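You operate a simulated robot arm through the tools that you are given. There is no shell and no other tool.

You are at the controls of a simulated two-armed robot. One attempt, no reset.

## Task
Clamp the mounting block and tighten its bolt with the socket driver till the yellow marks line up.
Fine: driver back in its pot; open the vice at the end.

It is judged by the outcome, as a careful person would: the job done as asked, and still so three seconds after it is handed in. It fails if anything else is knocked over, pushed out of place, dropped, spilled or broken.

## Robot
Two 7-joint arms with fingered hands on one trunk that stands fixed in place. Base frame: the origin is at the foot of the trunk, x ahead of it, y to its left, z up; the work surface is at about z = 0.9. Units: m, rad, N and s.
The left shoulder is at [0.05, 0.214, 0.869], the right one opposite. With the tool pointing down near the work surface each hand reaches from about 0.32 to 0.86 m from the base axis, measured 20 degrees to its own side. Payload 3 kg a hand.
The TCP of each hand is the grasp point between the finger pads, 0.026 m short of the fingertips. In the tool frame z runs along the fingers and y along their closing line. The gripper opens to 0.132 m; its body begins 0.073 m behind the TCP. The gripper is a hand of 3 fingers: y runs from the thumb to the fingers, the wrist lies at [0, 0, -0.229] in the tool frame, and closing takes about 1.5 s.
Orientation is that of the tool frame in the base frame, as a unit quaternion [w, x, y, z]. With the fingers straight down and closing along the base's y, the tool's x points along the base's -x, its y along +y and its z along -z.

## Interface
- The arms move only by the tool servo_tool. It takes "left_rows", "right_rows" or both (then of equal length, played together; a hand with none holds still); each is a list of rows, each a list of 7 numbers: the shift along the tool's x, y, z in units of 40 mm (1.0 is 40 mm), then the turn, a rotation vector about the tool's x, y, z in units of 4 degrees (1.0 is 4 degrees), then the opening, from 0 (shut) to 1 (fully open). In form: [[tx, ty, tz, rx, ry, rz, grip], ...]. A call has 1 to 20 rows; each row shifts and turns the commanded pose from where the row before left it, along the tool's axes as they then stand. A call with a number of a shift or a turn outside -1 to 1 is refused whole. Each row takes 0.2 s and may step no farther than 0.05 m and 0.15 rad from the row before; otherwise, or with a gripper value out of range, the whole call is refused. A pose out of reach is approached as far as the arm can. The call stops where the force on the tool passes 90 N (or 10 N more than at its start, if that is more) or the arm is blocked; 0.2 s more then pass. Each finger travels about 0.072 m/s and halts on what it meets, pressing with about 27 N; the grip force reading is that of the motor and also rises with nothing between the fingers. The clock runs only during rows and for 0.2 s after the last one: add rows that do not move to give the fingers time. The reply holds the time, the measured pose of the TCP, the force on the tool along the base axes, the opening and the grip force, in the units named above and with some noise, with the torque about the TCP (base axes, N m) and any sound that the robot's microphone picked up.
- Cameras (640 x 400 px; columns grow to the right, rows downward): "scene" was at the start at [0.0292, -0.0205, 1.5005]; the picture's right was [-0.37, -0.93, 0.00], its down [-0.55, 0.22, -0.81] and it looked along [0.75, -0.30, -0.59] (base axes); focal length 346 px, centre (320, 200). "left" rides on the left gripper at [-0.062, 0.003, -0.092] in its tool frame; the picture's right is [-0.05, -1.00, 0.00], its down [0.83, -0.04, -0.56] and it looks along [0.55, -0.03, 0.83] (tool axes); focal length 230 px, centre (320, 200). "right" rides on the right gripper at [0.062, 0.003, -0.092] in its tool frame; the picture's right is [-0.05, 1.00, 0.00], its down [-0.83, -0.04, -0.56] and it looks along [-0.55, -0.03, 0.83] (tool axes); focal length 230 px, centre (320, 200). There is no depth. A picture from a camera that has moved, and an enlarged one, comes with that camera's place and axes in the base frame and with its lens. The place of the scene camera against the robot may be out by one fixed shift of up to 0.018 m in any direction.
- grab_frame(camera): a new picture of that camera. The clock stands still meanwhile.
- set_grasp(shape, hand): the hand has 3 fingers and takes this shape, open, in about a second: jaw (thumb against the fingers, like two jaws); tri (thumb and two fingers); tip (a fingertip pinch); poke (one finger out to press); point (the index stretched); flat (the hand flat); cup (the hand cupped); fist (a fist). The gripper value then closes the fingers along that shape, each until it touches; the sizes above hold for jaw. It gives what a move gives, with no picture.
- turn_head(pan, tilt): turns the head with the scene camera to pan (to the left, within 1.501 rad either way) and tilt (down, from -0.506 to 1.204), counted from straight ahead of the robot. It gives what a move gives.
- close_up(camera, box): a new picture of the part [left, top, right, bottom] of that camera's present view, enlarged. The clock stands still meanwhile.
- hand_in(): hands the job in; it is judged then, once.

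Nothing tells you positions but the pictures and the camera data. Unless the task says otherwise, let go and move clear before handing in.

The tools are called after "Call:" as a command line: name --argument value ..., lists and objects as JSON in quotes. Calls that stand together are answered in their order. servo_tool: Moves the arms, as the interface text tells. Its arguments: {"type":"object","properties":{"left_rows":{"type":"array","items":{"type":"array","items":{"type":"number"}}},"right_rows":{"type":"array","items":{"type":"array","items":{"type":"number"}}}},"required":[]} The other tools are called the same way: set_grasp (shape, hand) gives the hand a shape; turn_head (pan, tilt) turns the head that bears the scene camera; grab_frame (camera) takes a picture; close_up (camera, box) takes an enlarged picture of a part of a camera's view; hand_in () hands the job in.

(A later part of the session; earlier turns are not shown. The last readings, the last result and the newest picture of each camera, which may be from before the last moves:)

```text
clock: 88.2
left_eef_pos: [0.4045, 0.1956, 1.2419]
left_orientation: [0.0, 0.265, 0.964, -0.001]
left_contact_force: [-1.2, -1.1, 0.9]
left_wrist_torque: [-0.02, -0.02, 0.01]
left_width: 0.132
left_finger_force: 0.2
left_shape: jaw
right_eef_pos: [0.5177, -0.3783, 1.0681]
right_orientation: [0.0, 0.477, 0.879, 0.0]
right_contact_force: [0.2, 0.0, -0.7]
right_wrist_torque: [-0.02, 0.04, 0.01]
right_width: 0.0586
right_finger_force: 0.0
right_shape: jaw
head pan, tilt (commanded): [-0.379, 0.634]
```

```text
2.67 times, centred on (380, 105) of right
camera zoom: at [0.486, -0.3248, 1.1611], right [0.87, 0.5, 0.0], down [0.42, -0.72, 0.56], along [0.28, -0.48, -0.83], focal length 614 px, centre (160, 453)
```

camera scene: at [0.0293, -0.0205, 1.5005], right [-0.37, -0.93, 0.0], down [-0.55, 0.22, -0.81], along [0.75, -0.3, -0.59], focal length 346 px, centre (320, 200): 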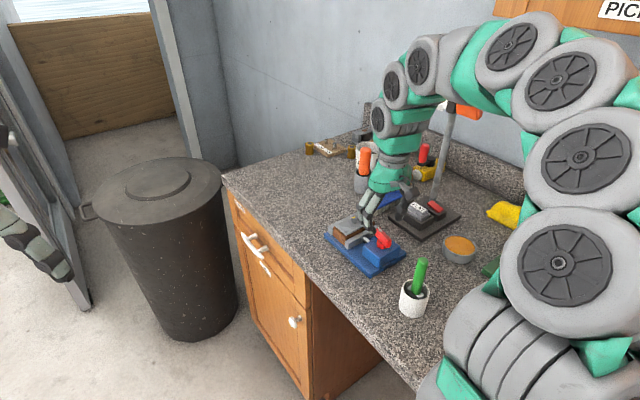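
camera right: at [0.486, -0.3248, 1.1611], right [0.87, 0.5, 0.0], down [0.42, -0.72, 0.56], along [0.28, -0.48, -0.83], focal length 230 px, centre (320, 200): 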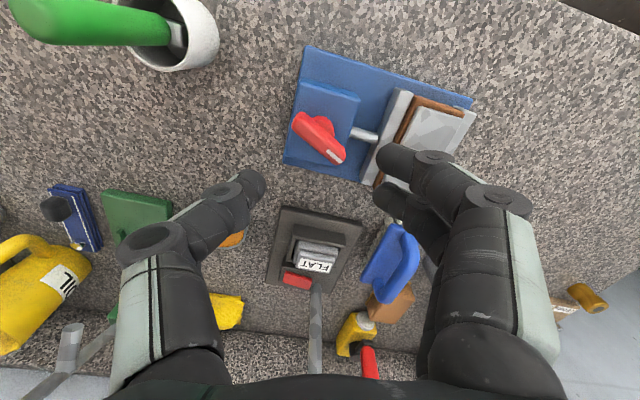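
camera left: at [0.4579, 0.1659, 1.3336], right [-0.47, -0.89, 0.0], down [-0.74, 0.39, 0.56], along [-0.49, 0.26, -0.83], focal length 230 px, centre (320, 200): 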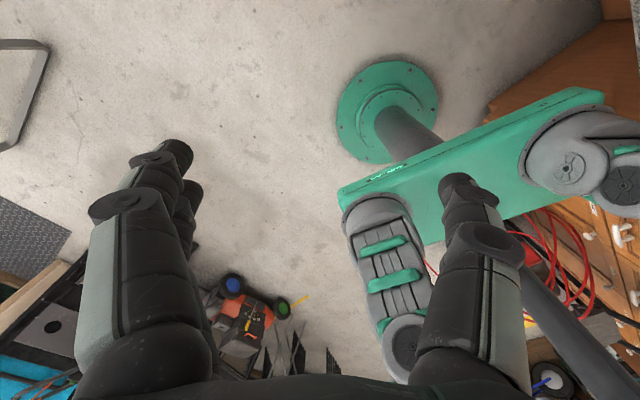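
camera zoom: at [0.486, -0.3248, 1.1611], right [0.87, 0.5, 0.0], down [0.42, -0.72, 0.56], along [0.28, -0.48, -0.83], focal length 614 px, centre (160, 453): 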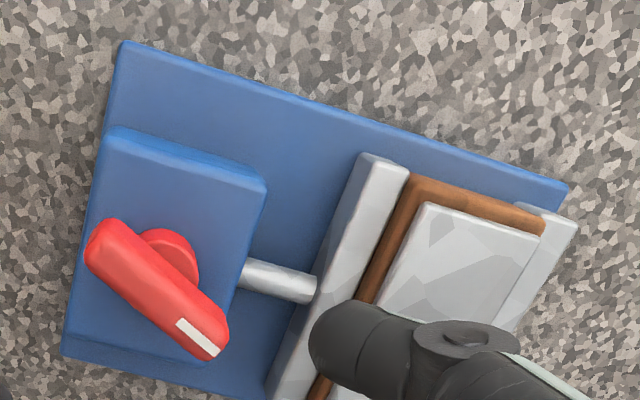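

The vice holds the block, though the knob sprang back a little when I let go. I'll look at the jaw gaps from above before going on.

Call:
servo_tool --right_rows '[[0, 0, -0.3, 0, 0, -1, 0.45], [0, 0, -0.3, 0, 0, -1, 0.45], [0, 0, 0, 0, 0, -1, 0.45], [0, 0, 0, 0, 0, -1, 0.45], [0, 0, 0, 0, 0, -1, 0.45], [0, 0, 0, 0, 0, -1, 0.45], [0, 0, 0, 0, 0, -1, 0.45], [0, 0, 0, 0, 0, -1, 0.45], [0, 0, 0, 0, 0, -1, 0.45], [0, 0, 0, 0, 0, -1, 0.45], [0, 0, 0, 0, 0, -1, 0.45], [0, 0, 0, 0, 0, -1, 0.45], [0, 0, 0, 0, 0, -1, 0.45], [0, 0, 0, 0, 0, -1, 0.45], [0, 0, 0, 0, 0, -1, 0.45], [0, 0, 0, 0, 0, -1, 0.45], [0, 0, 0, 0, 0, -1, 0.45], [0, 0, 0, 0, 0, -0.8, 0.45], [0, 0, 0, 0, 0, 0, 0.45]]'

Call:
servo_tool --right_rows '[[-0.6, 0, 0, 0, 0, 0, 0.45], [-0.6, 0, 0, 0, 0, 0, 0.45], [-0.6, 0, 0, 0, 0, 0, 0.45], [-0.5, 0, 0, 0, 0, 0, 0.45], [0, 0, 0, 0, 0, 0, 0.45]]'

Call:
grab_frame --camera "right"

```text
clock: 92.2
left_eef_pos: [0.4032, 0.1948, 1.241]
left_orientation: [-0.001, 0.265, 0.964, 0.0]
left_contact_force: [0.6, -0.6, 0.4]
left_wrist_torque: [0.02, -0.02, 0.0]
left_width: 0.132
left_finger_force: 0.1
left_shape: jaw
right_eef_pos: [0.5182, -0.3775, 1.0923]
right_orientation: [0.0, -0.125, 0.992, 0.0]
right_contact_force: [0.1, 0.3, -1.0]
right_wrist_torque: [0.01, -0.02, -0.02]
right_width: 0.059
right_finger_force: 0.0
right_shape: jaw
head pan, tilt (commanded): [-0.379, 0.634]
```

```text
clock: 93.4
left_eef_pos: [0.4037, 0.1966, 1.2415]
left_orientation: [0.001, 0.265, 0.964, -0.001]
left_contact_force: [-0.2, 0.7, 0.0]
left_wrist_torque: [0.01, 0.03, 0.01]
left_width: 0.132
left_finger_force: 0.1
left_shape: jaw
right_eef_pos: [0.609, -0.3553, 1.0918]
right_orientation: [0.0, -0.124, 0.992, 0.0]
right_contact_force: [1.1, 0.0, -0.4]
right_wrist_torque: [-0.03, -0.01, 0.01]
right_width: 0.0588
right_finger_force: 0.1
right_shape: jaw
head pan, tilt (commanded): [-0.379, 0.634]
```

```text
taken
camera right: at [0.5465, -0.3674, 1.1843], right [-0.2, 0.98, 0.0], down [0.82, 0.16, 0.56], along [0.54, 0.11, -0.83], focal length 230 px, centre (320, 200)
```

right: 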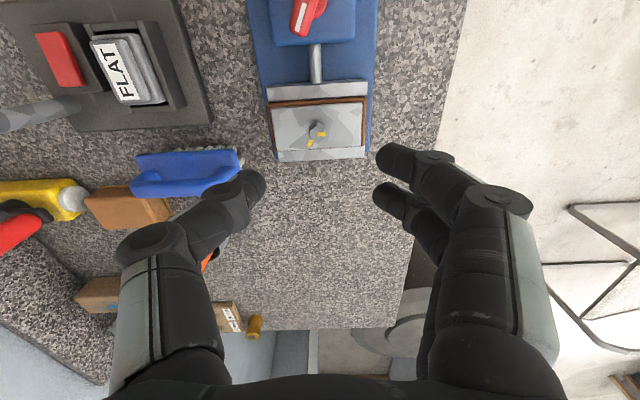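

Call:
close_up --camera "right" --box '[250, 60, 390, 170]'

Call:
close_up --camera "right" --box '[340, 75, 380, 105]'

Call:
close_up --camera "right" --box '[295, 110, 345, 160]'

```text
3.64 times, centred on (320, 115) of right
camera zoom: at [0.5465, -0.3674, 1.1843], right [-0.2, 0.98, 0.0], down [0.82, 0.16, 0.56], along [0.54, 0.11, -0.83], focal length 837 px, centre (320, 509)
```

zoom: 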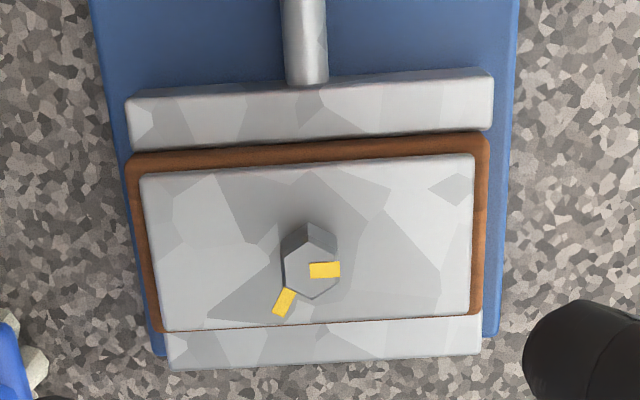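

```text
13.33 times, centred on (360, 90) of right
camera zoom: at [0.5465, -0.3674, 1.1843], right [-0.2, 0.98, 0.0], down [0.82, 0.16, 0.56], along [0.54, 0.11, -0.83], focal length 3068 px, centre (-213, 1667)
```

zoom: 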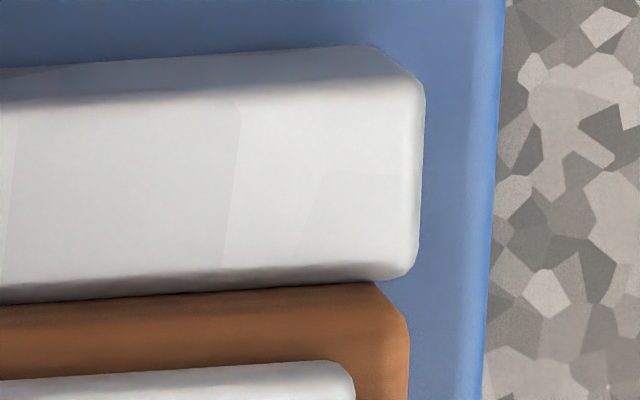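

```text
8.00 times, centred on (320, 135) of right
camera zoom: at [0.5465, -0.3674, 1.1843], right [-0.2, 0.98, 0.0], down [0.82, 0.16, 0.56], along [0.54, 0.11, -0.83], focal length 1841 px, centre (320, 720)
```

zoom: 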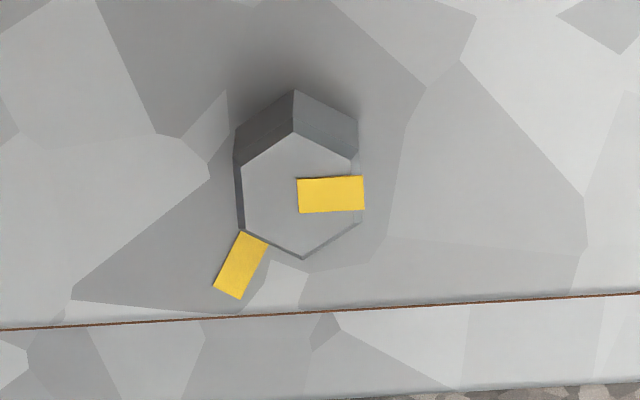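

The wood is tight against both jaws and the bolt is now at about (0.615, -0.356). Its mark needs roughly 120° clockwise. Next I'll go to the driver pot and look at it from above.

Call:
servo_tool --right_rows '[[0.2, 0, -0.6, 0, 0, 0, 0.45], [0.6, 0.105, -0.6, 0, 0, 0, 0.6], [0.7, 0.105, -0.1, 0, 0, 0, 0.6], [0.7, 0.105, 0, 0, 0, 0, 0.6], [0.7, 0.105, 0, 0, 0, 0, 0.6], [0.7, 0.105, 0, 0, 0, 0, 0.6], [0.34, 0.105, 0, 0, 0, 0, 0.6], [0, 0, 0, 0, 0, 0, 0.6]]'

Call:
grab_frame --camera "right"

Call:
grab_frame --camera "scene"

```text
clock: 95.2
left_eef_pos: [0.4038, 0.196, 1.2415]
left_orientation: [-0.001, 0.265, 0.964, 0.0]
left_contact_force: [-0.7, 0.3, -0.5]
left_wrist_torque: [0.0, -0.02, 0.01]
left_width: 0.1319
left_finger_force: 0.0
left_shape: jaw
right_eef_pos: [0.4492, -0.372, 1.1441]
right_orientation: [-0.001, -0.124, 0.992, 0.001]
right_contact_force: [-0.2, 0.2, 0.5]
right_wrist_torque: [0.01, -0.02, 0.03]
right_width: 0.0787
right_finger_force: 0.1
right_shape: jaw
head pan, tilt (commanded): [-0.379, 0.634]
```

```text
taken
camera right: at [0.3875, -0.3837, 1.2362], right [-0.19, 0.98, 0.0], down [0.82, 0.16, 0.55], along [0.54, 0.11, -0.83], focal length 230 px, centre (320, 200)
```

right: 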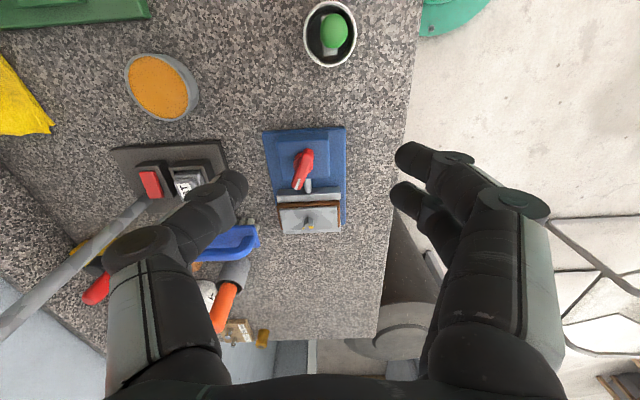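

```text
taken
camera scene: at [0.0293, -0.0205, 1.5005], right [-0.37, -0.93, 0.0], down [-0.55, 0.22, -0.81], along [0.75, -0.3, -0.59], focal length 346 px, centre (320, 200)
```

scene: 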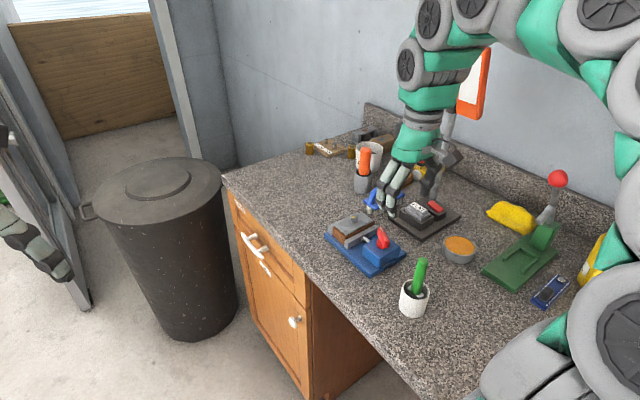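

Call:
close_up --camera "right" --box '[300, 0, 360, 70]'

Call:
close_up --camera "scene" --box '[390, 250, 440, 325]'

```text
5.71 times, centred on (330, 35) of right
camera zoom: at [0.3875, -0.3837, 1.2362], right [-0.19, 0.98, 0.0], down [0.82, 0.16, 0.55], along [0.54, 0.11, -0.83], focal length 1315 px, centre (263, 1143)
```

zoom: 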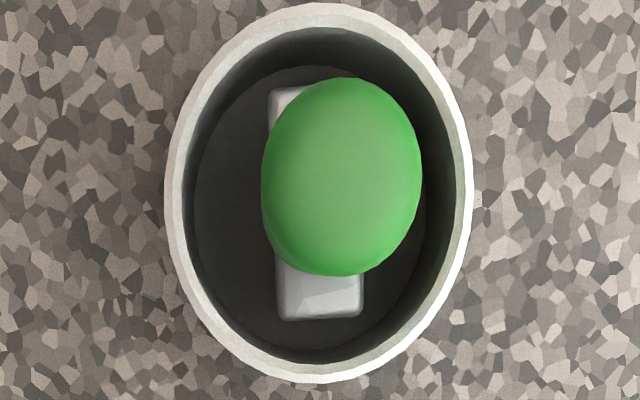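

```text
5.33 times, centred on (415, 288) of scene
camera zoom: at [0.0293, -0.0205, 1.5005], right [-0.37, -0.93, 0.0], down [-0.55, 0.22, -0.81], along [0.75, -0.3, -0.59], focal length 1843 px, centre (-187, -267)
```

zoom: 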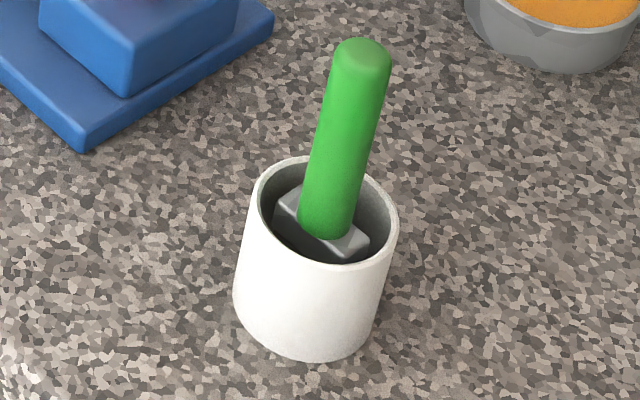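

The driver stands upright in the pot at (0.376, -0.376), with its crossbar along about 15°. I'll move over it with the fingers open.

Call:
servo_tool --right_rows '[[0.6, 0.117, 0, 0, 0, 0, 0.6], [0.6, 0.117, 0, 0, 0, 0, 0.6], [0.6, 0.117, 0, 0, 0, 0, 0.6], [0, 0, 0.5, 0, 0, 0, 0.6], [0, 0, 0.7, 0, 0, 0, 0.6], [0, 0, 0.3, 0, 0, 0, 0.6], [0, 0, 0, 0, 0, 0, 0.6]]'

Call:
grab_frame --camera "right"

Call:
close_up --camera "scene" --box '[360, 190, 480, 330]'

```text
clock: 96.8
left_eef_pos: [0.4037, 0.1949, 1.242]
left_orientation: [0.001, 0.265, 0.964, 0.0]
left_contact_force: [0.3, 0.4, -0.4]
left_wrist_torque: [0.01, -0.01, 0.01]
left_width: 0.1316
left_finger_force: 0.0
left_shape: jaw
right_eef_pos: [0.3763, -0.3747, 1.0854]
right_orientation: [-0.001, -0.123, 0.992, 0.0]
right_contact_force: [0.0, 0.6, 0.0]
right_wrist_torque: [-0.03, -0.03, 0.02]
right_width: 0.0788
right_finger_force: 0.0
right_shape: jaw
head pan, tilt (commanded): [-0.379, 0.634]
```

```text
taken
camera right: at [0.3144, -0.3868, 1.1764], right [-0.19, 0.98, 0.0], down [0.82, 0.16, 0.56], along [0.54, 0.11, -0.83], focal length 230 px, centre (320, 200)
```

right: 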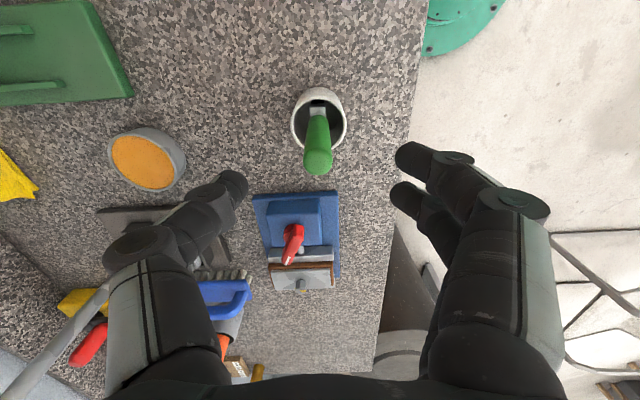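

```text
2.86 times, centred on (420, 260) of scene
camera zoom: at [0.0293, -0.0205, 1.5005], right [-0.37, -0.93, 0.0], down [-0.55, 0.22, -0.81], along [0.75, -0.3, -0.59], focal length 987 px, centre (34, 29)
```

zoom: 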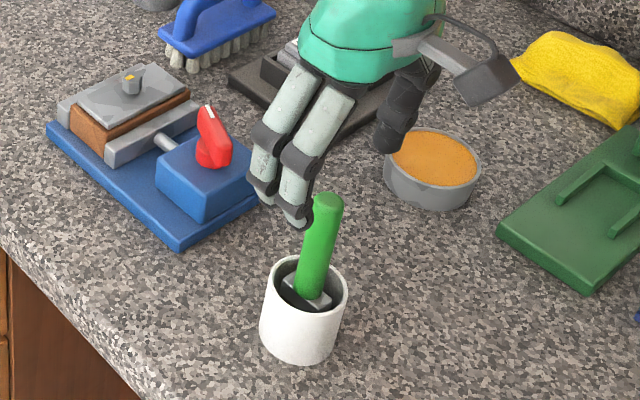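

Call:
servo_tool --right_rows '[[0, -0.03, 0.6, 0, 0, 0, 0.6], [0, 0, 0.7, 0, 0, 0, 0.5], [0, 0, 0.5, 0, 0, 0, 0.5], [0, 0, 0, 0, 0, 0, 0.5]]'

Call:
close_up --camera "right" --box '[200, 60, 440, 240]'

Call:
close_up --camera "scene" --box '[360, 190, 480, 330]'

```text
clock: 97.8
left_eef_pos: [0.4031, 0.1959, 1.2423]
left_orientation: [0.0, 0.265, 0.964, 0.0]
left_contact_force: [0.7, -0.2, -0.2]
left_wrist_torque: [-0.01, 0.0, 0.0]
left_width: 0.1317
left_finger_force: 0.0
left_shape: jaw
right_eef_pos: [0.376, -0.3764, 1.01]
right_orientation: [0.0, -0.124, 0.992, 0.0]
right_contact_force: [-0.1, -0.2, -0.2]
right_wrist_torque: [0.02, -0.01, 0.03]
right_width: 0.0667
right_finger_force: 0.1
right_shape: jaw
head pan, tilt (commanded): [-0.379, 0.634]
```

```text
2.22 times, centred on (320, 150) of right
camera zoom: at [0.3145, -0.3882, 1.1033], right [-0.2, 0.98, 0.0], down [0.82, 0.16, 0.55], along [0.54, 0.11, -0.83], focal length 511 px, centre (320, 311)
```

zoom: 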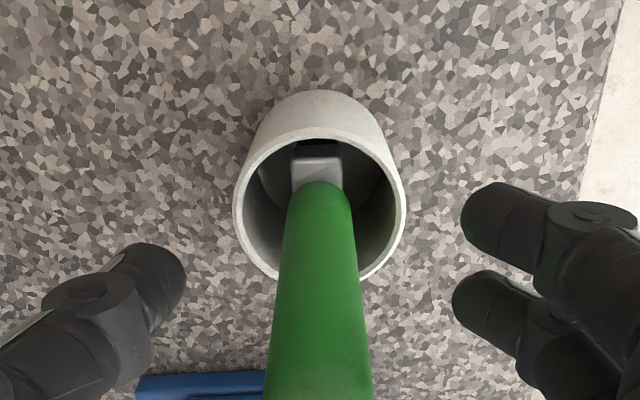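

```text
2.86 times, centred on (420, 260) of scene
camera zoom: at [0.0293, -0.0205, 1.5005], right [-0.37, -0.93, 0.0], down [-0.55, 0.22, -0.81], along [0.75, -0.3, -0.59], focal length 987 px, centre (34, 29)
```

zoom: 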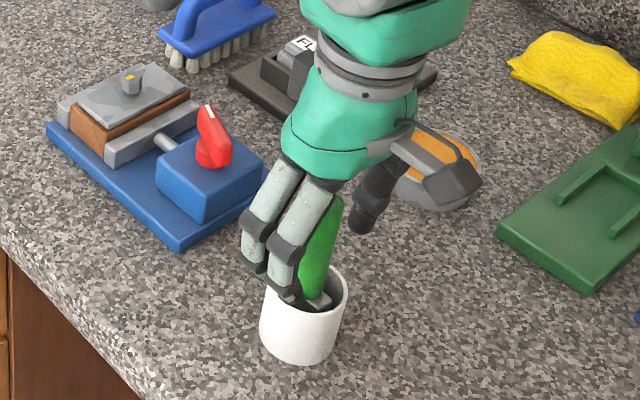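

Call:
servo_tool --right_rows '[[0, 0, -0.1, 0, 0, 0, 0.5], [0, 0, 0, 0, 0, 0, 0.4], [0, 0, 0, 0, 0, 0, 0.3], [0, 0, 0, 0, 0, 0, 0.2], [0, 0, 0, 0, 0, 0, 0.1], [0, 0, 0, 0, 0, 0, 0.0], [0, 0, 0, 0, 0, 0, 0.0], [0, 0, 0, 0, 0, 0, 0.0]]'

Call:
close_up --camera "right" --box '[200, 60, 440, 240]'

Call:
close_up --camera "scene" --box '[360, 190, 480, 330]'

```text
clock: 99.6
left_eef_pos: [0.4044, 0.1958, 1.2416]
left_orientation: [0.0, 0.265, 0.964, 0.0]
left_contact_force: [-0.4, 0.0, -0.7]
left_wrist_torque: [0.01, 0.0, 0.0]
left_width: 0.1317
left_finger_force: 0.1
left_shape: jaw
right_eef_pos: [0.3767, -0.3761, 1.0158]
right_orientation: [0.001, -0.124, 0.992, 0.0]
right_contact_force: [0.2, -0.1, 0.2]
right_wrist_torque: [-0.02, 0.0, 0.02]
right_width: 0.0076
right_finger_force: 26.9
right_shape: jaw
head pan, tilt (commanded): [-0.379, 0.634]
```

```text
2.22 times, centred on (320, 150) of right
camera zoom: at [0.3147, -0.3885, 1.1075], right [-0.19, 0.98, 0.0], down [0.82, 0.16, 0.56], along [0.54, 0.11, -0.83], focal length 511 px, centre (320, 311)
```

zoom: 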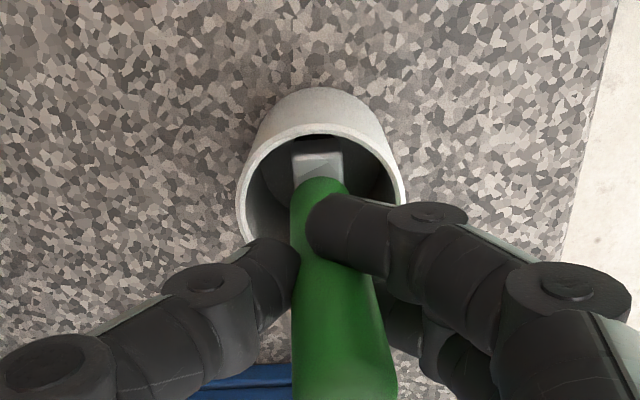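

```text
2.86 times, centred on (420, 260) of scene
camera zoom: at [0.0293, -0.0205, 1.5005], right [-0.37, -0.93, 0.0], down [-0.55, 0.22, -0.81], along [0.75, -0.3, -0.59], focal length 987 px, centre (34, 29)
```

zoom: 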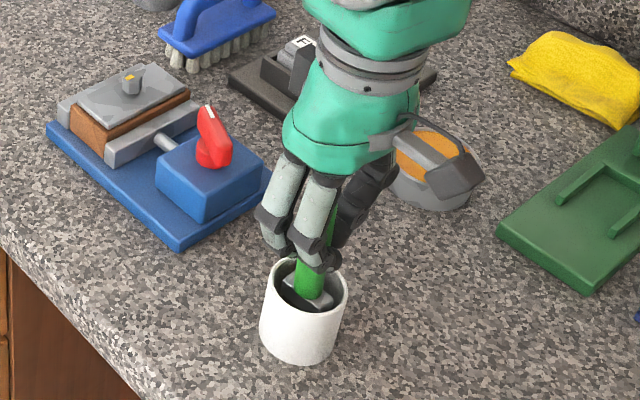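

Call:
servo_tool --right_rows '[[0, 0, -0.2, 0, 0, 0, 0.0], [0, 0, -0.3, 0, 0, 0, 0.0], [0, 0, -0.3, 0, 0, 0, 0.0], [0, 0, 0, 0, 0, 0, 0.0]]'

Call:
close_up --camera "scene" --box '[360, 190, 480, 330]'

Call:
close_up --camera "right" --box '[200, 60, 440, 240]'

```text
clock: 100.6
left_eef_pos: [0.4025, 0.1956, 1.2414]
left_orientation: [0.0, 0.265, 0.964, -0.001]
left_contact_force: [-0.2, -0.8, -0.1]
left_wrist_torque: [0.01, 0.03, -0.07]
left_width: 0.1321
left_finger_force: 0.0
left_shape: jaw
right_eef_pos: [0.3755, -0.3753, 1.0474]
right_orientation: [0.0, -0.124, 0.992, 0.0]
right_contact_force: [0.9, 0.3, -1.2]
right_wrist_torque: [0.0, 0.03, 0.0]
right_width: 0.0077
right_finger_force: 27.1
right_shape: jaw
head pan, tilt (commanded): [-0.379, 0.634]
```

```text
2.86 times, centred on (420, 260) of scene
camera zoom: at [0.0293, -0.0205, 1.5005], right [-0.37, -0.93, 0.0], down [-0.55, 0.22, -0.81], along [0.75, -0.3, -0.59], focal length 987 px, centre (34, 29)
```

zoom: 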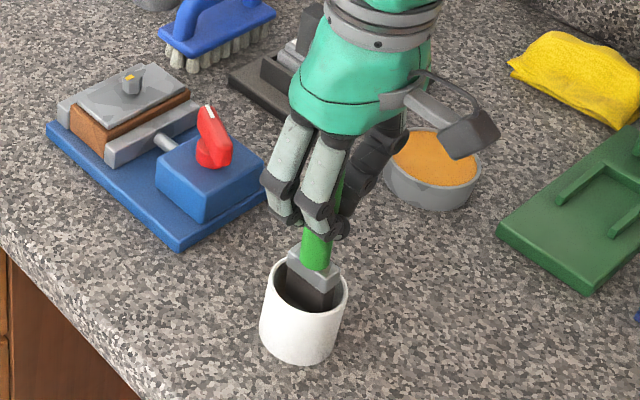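

```text
2.22 times, centred on (320, 150) of right
camera zoom: at [0.3138, -0.387, 1.1395], right [-0.2, 0.98, 0.0], down [0.82, 0.16, 0.56], along [0.54, 0.11, -0.83], focal length 511 px, centre (320, 311)
```

zoom: 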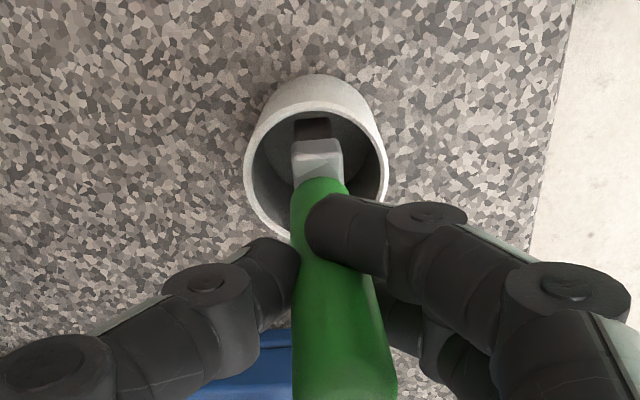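

Call:
servo_tool --right_rows '[[0, 0, -0.5, 0, 0, 0, 0.0], [0, 0, -0.6, 0, 0, 0, 0.0], [0, 0, -0.6, 0, 0, 0, 0.0], [0, 0, -0.5, 0, 0, 0, 0.0], [0, 0, 0, 0, 0, 0, 0.0]]'

Call:
close_up --camera "scene" --box '[380, 200, 460, 320]'

Call:
close_up --camera "right" --box '[240, 60, 400, 200]'

```text
clock: 101.8
left_eef_pos: [0.4042, 0.1948, 1.2422]
left_orientation: [0.0, 0.265, 0.964, 0.0]
left_contact_force: [-0.7, 0.5, 0.3]
left_wrist_torque: [0.01, 0.01, 0.02]
left_width: 0.1317
left_finger_force: 0.0
left_shape: jaw
right_eef_pos: [0.375, -0.3762, 1.1361]
right_orientation: [0.0, -0.123, 0.992, -0.001]
right_contact_force: [0.5, 0.5, -0.7]
right_wrist_torque: [0.03, 0.01, -0.01]
right_width: 0.0078
right_finger_force: 26.7
right_shape: jaw
head pan, tilt (commanded): [-0.379, 0.634]
```

```text
3.33 times, centred on (420, 260) of scene
camera zoom: at [0.0293, -0.0205, 1.5005], right [-0.37, -0.93, 0.0], down [-0.55, 0.22, -0.81], along [0.75, -0.3, -0.59], focal length 1152 px, centre (-13, 0)
```

zoom: 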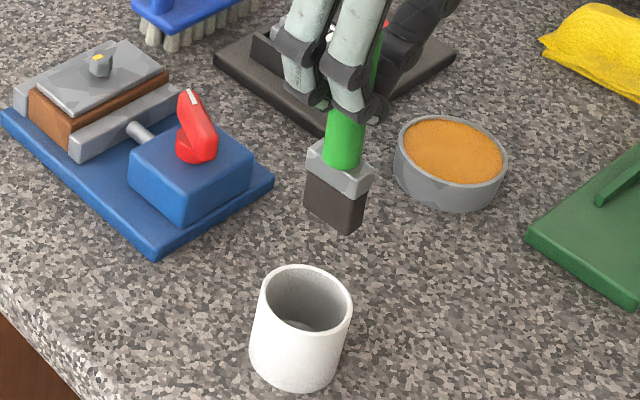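

```text
2.86 times, centred on (320, 130) of right
camera zoom: at [0.3144, -0.3873, 1.2282], right [-0.19, 0.98, 0.0], down [0.82, 0.16, 0.56], along [0.54, 0.11, -0.83], focal length 657 px, centre (320, 400)
```

zoom: 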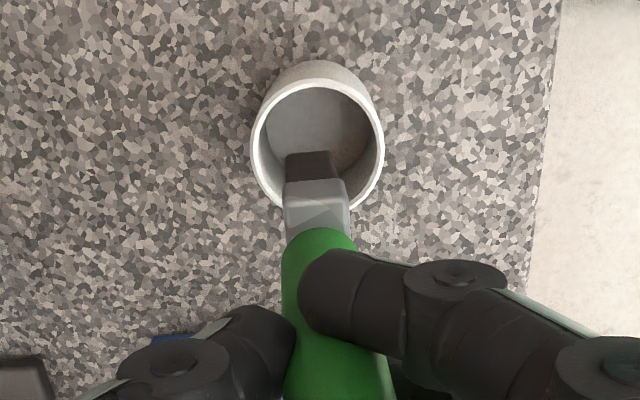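

This is a paintbrush, not the socket driver: under the green handle are a metal ferrule and dark bristles. Before putting it back, I'll look at the orange-handled tool in the grey pot.

Call:
close_up --camera "scene" --box '[340, 130, 460, 220]'

Call:
close_up --camera "scene" --box '[340, 140, 400, 200]'

Call:
close_up --camera "scene" --box '[290, 120, 370, 180]'

Call:
grab_frame --camera "scene"

```text
4.44 times, centred on (400, 175) of scene
camera zoom: at [0.0293, -0.0205, 1.5005], right [-0.37, -0.93, 0.0], down [-0.55, 0.22, -0.81], along [0.75, -0.3, -0.59], focal length 1536 px, centre (-36, 311)
```

zoom: 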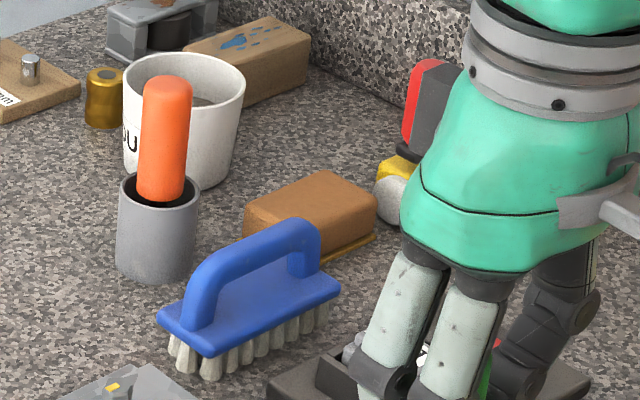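

```text
6.67 times, centred on (370, 170) of scene
camera zoom: at [0.0293, -0.0205, 1.5005], right [-0.37, -0.93, 0.0], down [-0.55, 0.22, -0.81], along [0.75, -0.3, -0.59], focal length 2304 px, centre (-13, 400)
```

zoom: 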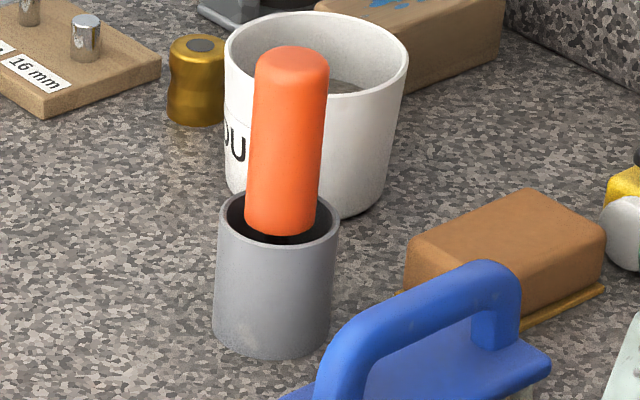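

```text
6.67 times, centred on (330, 150) of scene
camera zoom: at [0.0293, -0.0205, 1.5005], right [-0.37, -0.93, 0.0], down [-0.55, 0.22, -0.81], along [0.75, -0.3, -0.59], focal length 2304 px, centre (253, 533)
```

zoom: 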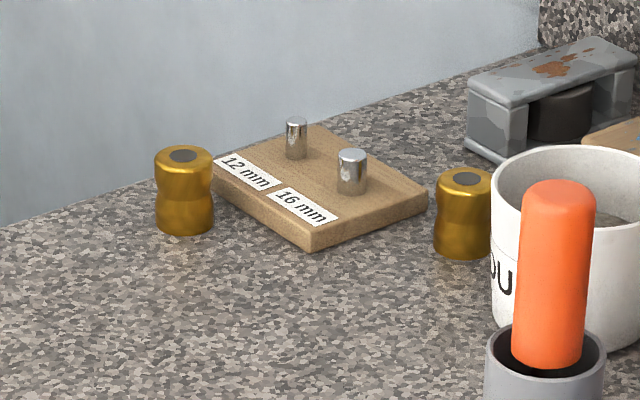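

```text
taken
camera scene: at [0.0293, -0.0205, 1.5005], right [-0.37, -0.93, 0.0], down [-0.55, 0.22, -0.81], along [0.75, -0.3, -0.59], focal length 346 px, centre (320, 200)
```

scene: 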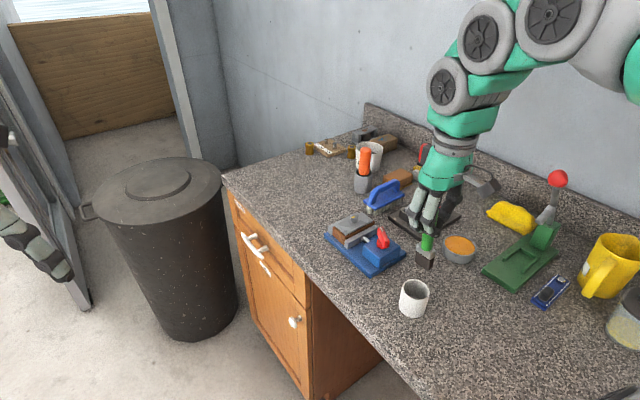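

The orange-handled tool in the grey pot is the socket driver. I'll put the brush back exactly where it was, going down slowly.

Call:
servo_tool --right_rows '[[-0.036, 0, 0.5, 0, 0, 0, 0.0], [0, 0, 0.5, 0, 0, 0, 0.0], [0, 0, 0.4, 0, 0, 0, 0.0], [0, 0, 0, 0, 0, 0, 0.0]]'

Call:
close_up --camera "scene" --box '[380, 230, 450, 325]'

Call:
close_up --camera "right" --box '[240, 60, 400, 200]'

```text
clock: 102.8
left_eef_pos: [0.4029, 0.1957, 1.2406]
left_orientation: [0.0, 0.265, 0.964, 0.0]
left_contact_force: [-0.2, 0.7, 0.1]
left_wrist_torque: [-0.01, 0.03, 0.02]
left_width: 0.1317
left_finger_force: 0.1
left_shape: jaw
right_eef_pos: [0.3766, -0.3756, 1.0796]
right_orientation: [0.0, -0.124, 0.992, 0.0]
right_contact_force: [-0.1, -0.4, 0.3]
right_wrist_torque: [0.01, 0.03, 0.03]
right_width: 0.0075
right_finger_force: 26.6
right_shape: jaw
head pan, tilt (commanded): [-0.379, 0.634]
```

```text
4.21 times, centred on (415, 278) of scene
camera zoom: at [0.0293, -0.0205, 1.5005], right [-0.37, -0.93, 0.0], down [-0.55, 0.22, -0.81], along [0.75, -0.3, -0.59], focal length 1455 px, centre (-80, -126)
```

zoom: 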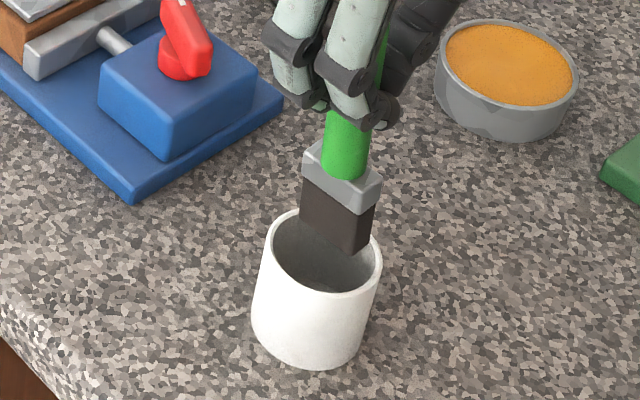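

```text
2.86 times, centred on (320, 130) of right
camera zoom: at [0.315, -0.3868, 1.172], right [-0.2, 0.98, 0.0], down [0.82, 0.16, 0.55], along [0.54, 0.11, -0.83], focal length 657 px, centre (320, 400)
```

zoom: 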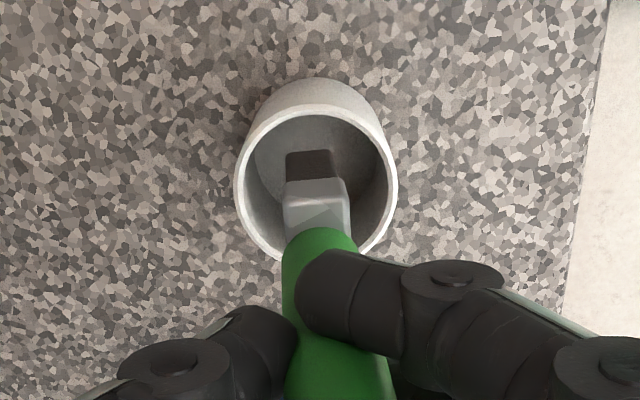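

Call:
servo_tool --right_rows '[[0, 0, 0.5, 0, 0, 0, 0.0], [0, 0, 0.5, 0, 0, 0, 0.0], [0, 0, 0.4, 0, 0, 0, 0.0], [0, 0, 0.1, 0, 0, 0, 0.0], [0, 0, 0, 0, 0, 0, 0.0]]'

Call:
close_up --camera "scene" --box '[380, 230, 450, 325]'

Call:
close_up --camera "right" --box '[240, 60, 400, 200]'

```text
clock: 104.0
left_eef_pos: [0.404, 0.1965, 1.2415]
left_orientation: [0.0, 0.265, 0.964, 0.0]
left_contact_force: [0.8, -0.6, -0.3]
left_wrist_torque: [0.03, -0.01, -0.02]
left_width: 0.1321
left_finger_force: 0.1
left_shape: jaw
right_eef_pos: [0.3765, -0.3745, 1.0194]
right_orientation: [0.0, -0.123, 0.992, 0.001]
right_contact_force: [0.8, 0.4, -1.0]
right_wrist_torque: [0.02, -0.04, 0.04]
right_width: 0.0062
right_finger_force: 26.9
right_shape: jaw
head pan, tilt (commanded): [-0.379, 0.634]
```

```text
4.21 times, centred on (415, 278) of scene
camera zoom: at [0.0293, -0.0205, 1.5005], right [-0.37, -0.93, 0.0], down [-0.55, 0.22, -0.81], along [0.75, -0.3, -0.59], focal length 1455 px, centre (-80, -126)
```

zoom: 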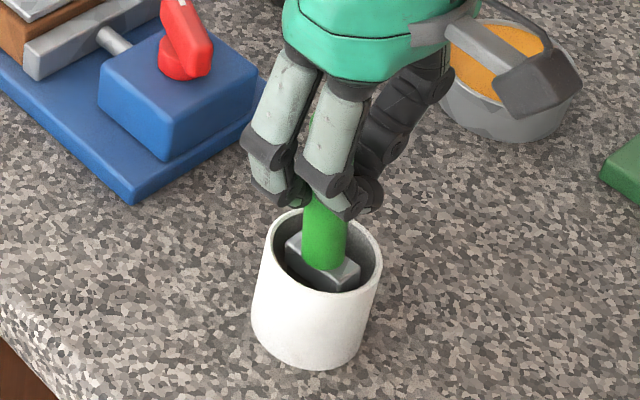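

```text
2.86 times, centred on (320, 130) of right
camera zoom: at [0.3152, -0.3865, 1.1118], right [-0.19, 0.98, 0.0], down [0.82, 0.16, 0.56], along [0.54, 0.11, -0.83], focal length 657 px, centre (320, 400)
```

zoom: 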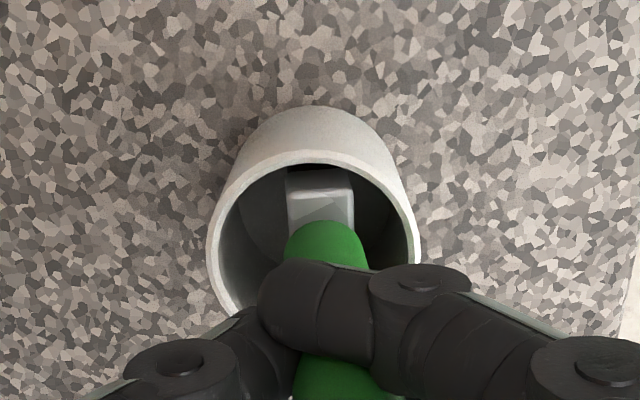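

Call:
servo_tool --right_rows '[[0, 0, 0.05, 0, 0, 0, 0.0], [0, 0, 0, 0, 0, 0, 0.0]]'

Call:
close_up --camera "scene" --box '[390, 250, 440, 325]'

Call:
close_up --camera "right" --box '[240, 60, 400, 200]'

```text
clock: 104.6
left_eef_pos: [0.4032, 0.1973, 1.2414]
left_orientation: [0.001, 0.265, 0.964, 0.001]
left_contact_force: [1.6, -0.6, 0.3]
left_wrist_torque: [0.01, -0.01, -0.02]
left_width: 0.1318
left_finger_force: 0.1
left_shape: jaw
right_eef_pos: [0.3769, -0.3751, 1.0181]
right_orientation: [0.0, -0.123, 0.992, 0.0]
right_contact_force: [0.9, 0.2, 0.6]
right_wrist_torque: [0.08, -0.03, 0.01]
right_width: 0.0061
right_finger_force: 26.6
right_shape: jaw
head pan, tilt (commanded): [-0.379, 0.634]
```

```text
5.33 times, centred on (415, 288) of scene
camera zoom: at [0.0293, -0.0205, 1.5005], right [-0.37, -0.93, 0.0], down [-0.55, 0.22, -0.81], along [0.75, -0.3, -0.59], focal length 1843 px, centre (-187, -267)
```

zoom: 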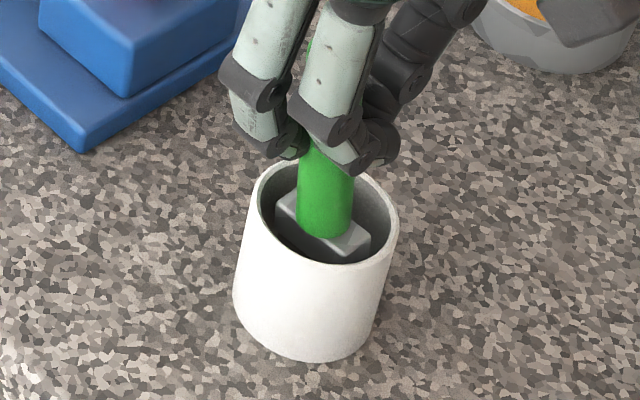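

```text
2.86 times, centred on (320, 130) of right
camera zoom: at [0.3154, -0.3868, 1.1102], right [-0.2, 0.98, 0.0], down [0.82, 0.16, 0.56], along [0.54, 0.11, -0.83], focal length 657 px, centre (320, 400)
```

zoom: 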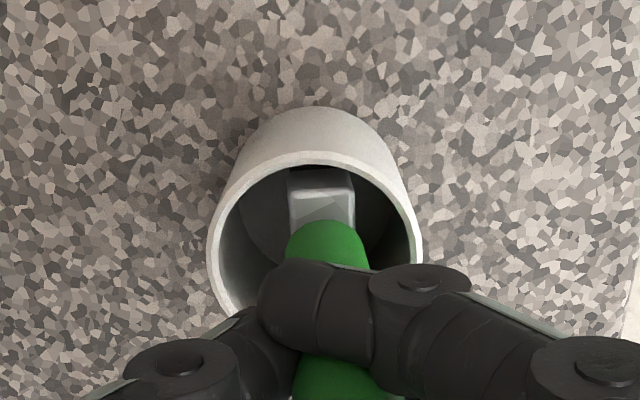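

The brush is back at its original depth. I'll open slowly and rise straight up.

Call:
servo_tool --right_rows '[[0, 0, 0, 0, 0, 0, 0.1], [0, 0, 0, 0, 0, 0, 0.2], [0, 0, 0, 0, 0, 0, 0.3], [0, 0, 0, 0, 0, 0, 0.4], [0, 0, 0, 0, 0, 0, 0.5], [0, 0, 0, 0, 0, 0, 0.6], [0, 0, 0, 0, 0, 0, 0.6]]'

Call:
close_up --camera "scene" --box '[390, 250, 440, 325]'

Call:
close_up --camera "right" --box '[240, 60, 400, 200]'

```text
clock: 106.2
left_eef_pos: [0.4034, 0.194, 1.2416]
left_orientation: [0.0, 0.264, 0.964, 0.0]
left_contact_force: [-0.3, 0.2, -0.2]
left_wrist_torque: [0.0, -0.02, 0.01]
left_width: 0.1318
left_finger_force: 0.0
left_shape: jaw
right_eef_pos: [0.3762, -0.375, 1.0159]
right_orientation: [0.0, -0.124, 0.992, 0.001]
right_contact_force: [0.2, 0.7, 0.3]
right_wrist_torque: [0.0, -0.02, 0.01]
right_width: 0.0788
right_finger_force: 0.1
right_shape: jaw
head pan, tilt (commanded): [-0.379, 0.634]
```

```text
5.33 times, centred on (415, 288) of scene
camera zoom: at [0.0293, -0.0205, 1.5005], right [-0.37, -0.93, 0.0], down [-0.55, 0.22, -0.81], along [0.75, -0.3, -0.59], focal length 1843 px, centre (-187, -267)
```

zoom: 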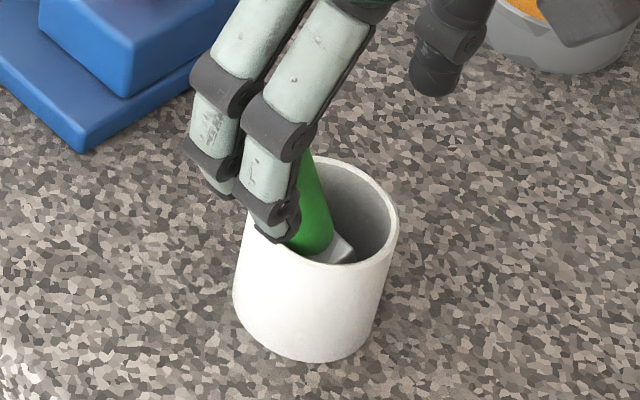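

```text
2.86 times, centred on (320, 130) of right
camera zoom: at [0.3154, -0.3868, 1.1103], right [-0.19, 0.98, 0.0], down [0.82, 0.16, 0.56], along [0.54, 0.11, -0.83], focal length 657 px, centre (320, 400)
```

zoom: 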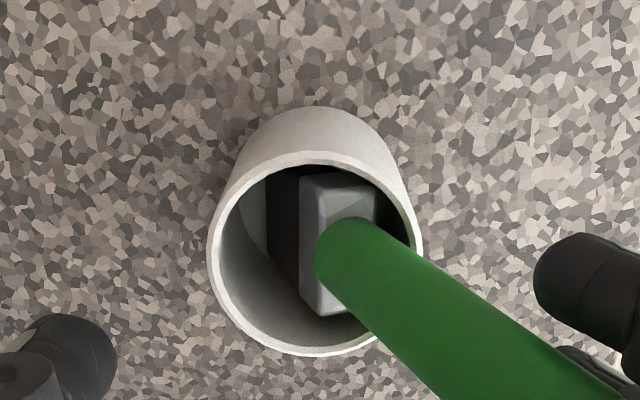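

The brush tipped over against the finger side when I opened. I'll close again gently to stand it upright and then try a better release.

Call:
servo_tool --right_rows '[[0, 0, 0, 0, 0, 0, 0.5], [0, 0, 0, 0, 0, 0, 0.4], [0, 0, 0, 0, 0, 0, 0.3], [0, 0, 0, 0, 0, 0, 0.22], [0, 0, 0, 0, 0, 0, 0.22]]'

Call:
close_up --camera "scene" --box '[390, 250, 440, 325]'

Call:
close_up --camera "right" --box '[240, 60, 400, 200]'

```text
clock: 107.4
left_eef_pos: [0.4033, 0.1954, 1.2417]
left_orientation: [0.001, 0.265, 0.964, 0.0]
left_contact_force: [-0.1, 0.7, -1.0]
left_wrist_torque: [-0.02, 0.0, 0.0]
left_width: 0.132
left_finger_force: 0.0
left_shape: jaw
right_eef_pos: [0.3767, -0.3757, 1.0183]
right_orientation: [0.0, -0.124, 0.992, 0.0]
right_contact_force: [-0.9, -0.9, 0.4]
right_wrist_torque: [0.02, 0.04, -0.03]
right_width: 0.0297
right_finger_force: 0.1
right_shape: jaw
head pan, tilt (commanded): [-0.379, 0.634]
```

```text
5.33 times, centred on (415, 288) of scene
camera zoom: at [0.0293, -0.0205, 1.5005], right [-0.37, -0.93, 0.0], down [-0.55, 0.22, -0.81], along [0.75, -0.3, -0.59], focal length 1843 px, centre (-187, -267)
```

zoom: 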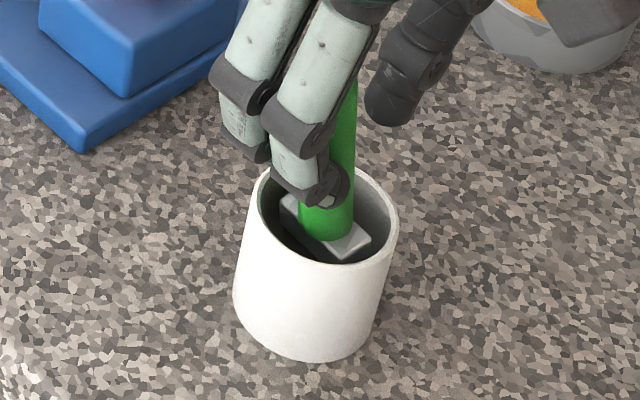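

```text
2.86 times, centred on (320, 130) of right
camera zoom: at [0.3154, -0.3869, 1.1103], right [-0.19, 0.98, 0.0], down [0.82, 0.16, 0.56], along [0.54, 0.11, -0.83], focal length 657 px, centre (320, 400)
```

zoom: 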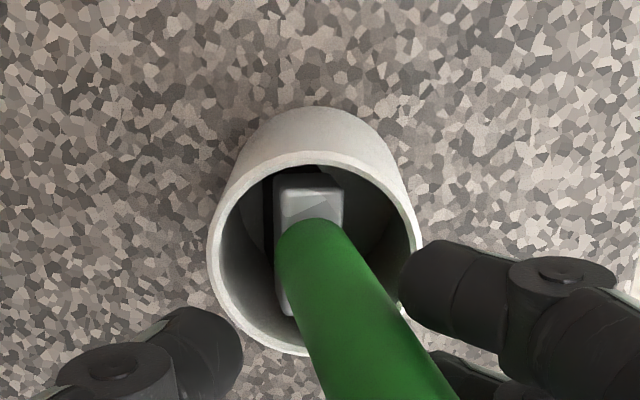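

Call:
servo_tool --right_rows '[[0, -0.08, 0, 0, 0, 0, 0.2], [0, 0, 0, 0, 0, 0, 0.14], [0, 0, 0, 0, 0, 0, 0.1], [0, 0, 0, 0, 0, 0, 0.08], [0, 0, 0, 0, 0, 0, 0.08]]'

Call:
close_up --camera "scene" --box '[390, 250, 440, 325]'

Call:
close_up --camera "right" --box '[240, 60, 400, 200]'

```text
clock: 108.6
left_eef_pos: [0.4029, 0.1955, 1.2412]
left_orientation: [0.0, 0.263, 0.965, 0.0]
left_contact_force: [-0.1, 0.5, 0.1]
left_wrist_torque: [0.02, 0.01, 0.0]
left_width: 0.132
left_finger_force: 0.0
left_shape: jaw
right_eef_pos: [0.3766, -0.3768, 1.0175]
right_orientation: [0.0, -0.124, 0.992, 0.0]
right_contact_force: [-0.2, -0.1, -1.2]
right_wrist_torque: [0.02, 0.03, -0.01]
right_width: 0.0094
right_finger_force: 27.3
right_shape: jaw
head pan, tilt (commanded): [-0.379, 0.634]
```

```text
5.33 times, centred on (415, 288) of scene
camera zoom: at [0.0293, -0.0205, 1.5005], right [-0.37, -0.93, 0.0], down [-0.55, 0.22, -0.81], along [0.75, -0.3, -0.59], focal length 1843 px, centre (-187, -267)
```

zoom: 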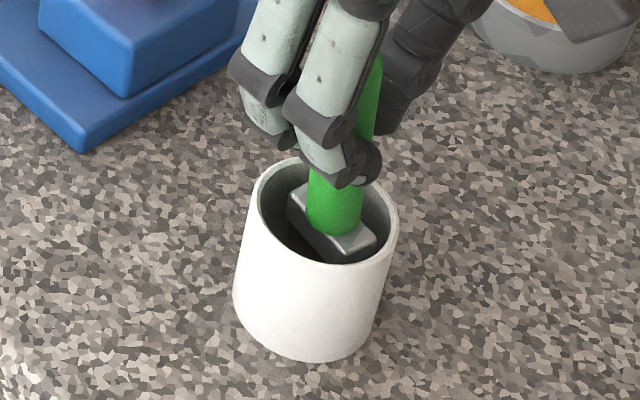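

```text
2.86 times, centred on (320, 130) of right
camera zoom: at [0.316, -0.3899, 1.1102], right [-0.19, 0.98, 0.0], down [0.82, 0.16, 0.56], along [0.54, 0.11, -0.83], focal length 657 px, centre (320, 400)
```

zoom: 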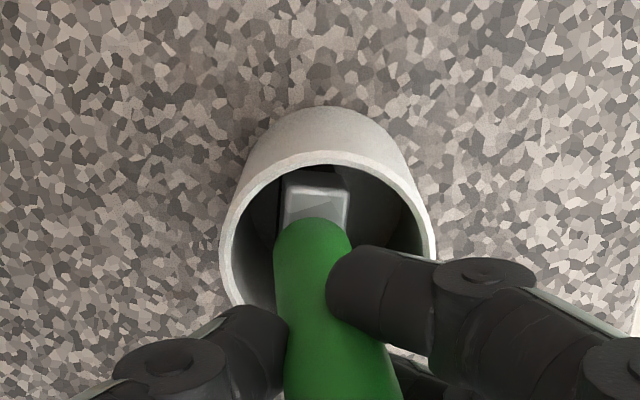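

Call:
servo_tool --right_rows '[[0, 0, 0, 0, 0, 0, 0.1], [0, 0, 0, 0, 0, 0, 0.12], [0, 0, 0, 0, 0, 0, 0.14], [0, 0, 0, 0, 0, 0, 0.14], [0, 0, 0, 0, 0, 0, 0.14]]'

Call:
close_up --camera "scene" --box '[390, 250, 440, 325]'

Call:
close_up --camera "right" --box '[240, 60, 400, 200]'

```text
clock: 109.8
left_eef_pos: [0.4038, 0.195, 1.2416]
left_orientation: [0.0, 0.265, 0.964, 0.0]
left_contact_force: [0.0, -0.1, 0.2]
left_wrist_torque: [-0.03, -0.01, 0.02]
left_width: 0.1318
left_finger_force: 0.0
left_shape: jaw
right_eef_pos: [0.378, -0.3776, 1.0172]
right_orientation: [0.0, -0.124, 0.992, 0.0]
right_contact_force: [-0.1, 0.9, 0.4]
right_wrist_torque: [-0.02, -0.02, -0.03]
right_width: 0.0181
right_finger_force: 0.0
right_shape: jaw
head pan, tilt (commanded): [-0.379, 0.634]
```

```text
5.33 times, centred on (415, 288) of scene
camera zoom: at [0.0293, -0.0205, 1.5005], right [-0.37, -0.93, 0.0], down [-0.55, 0.22, -0.81], along [0.75, -0.3, -0.59], focal length 1843 px, centre (-187, -267)
```

zoom: 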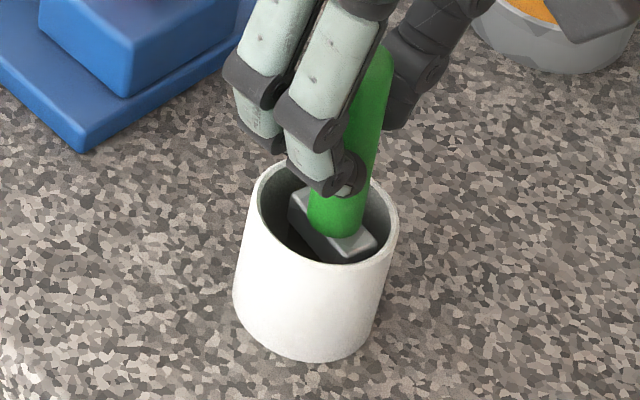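

```text
2.86 times, centred on (320, 130) of right
camera zoom: at [0.316, -0.3899, 1.1102], right [-0.19, 0.98, 0.0], down [0.82, 0.16, 0.56], along [0.54, 0.11, -0.83], focal length 657 px, centre (320, 400)
```

zoom: 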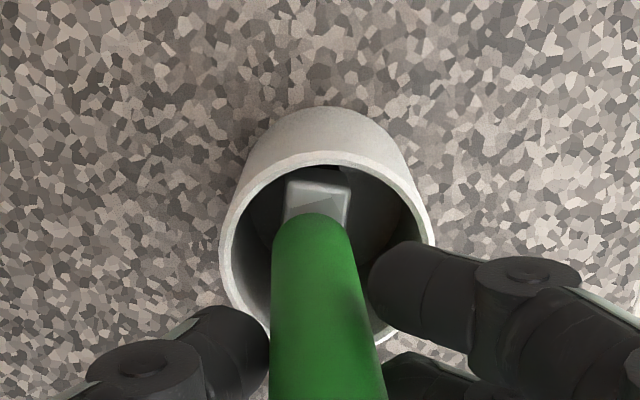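

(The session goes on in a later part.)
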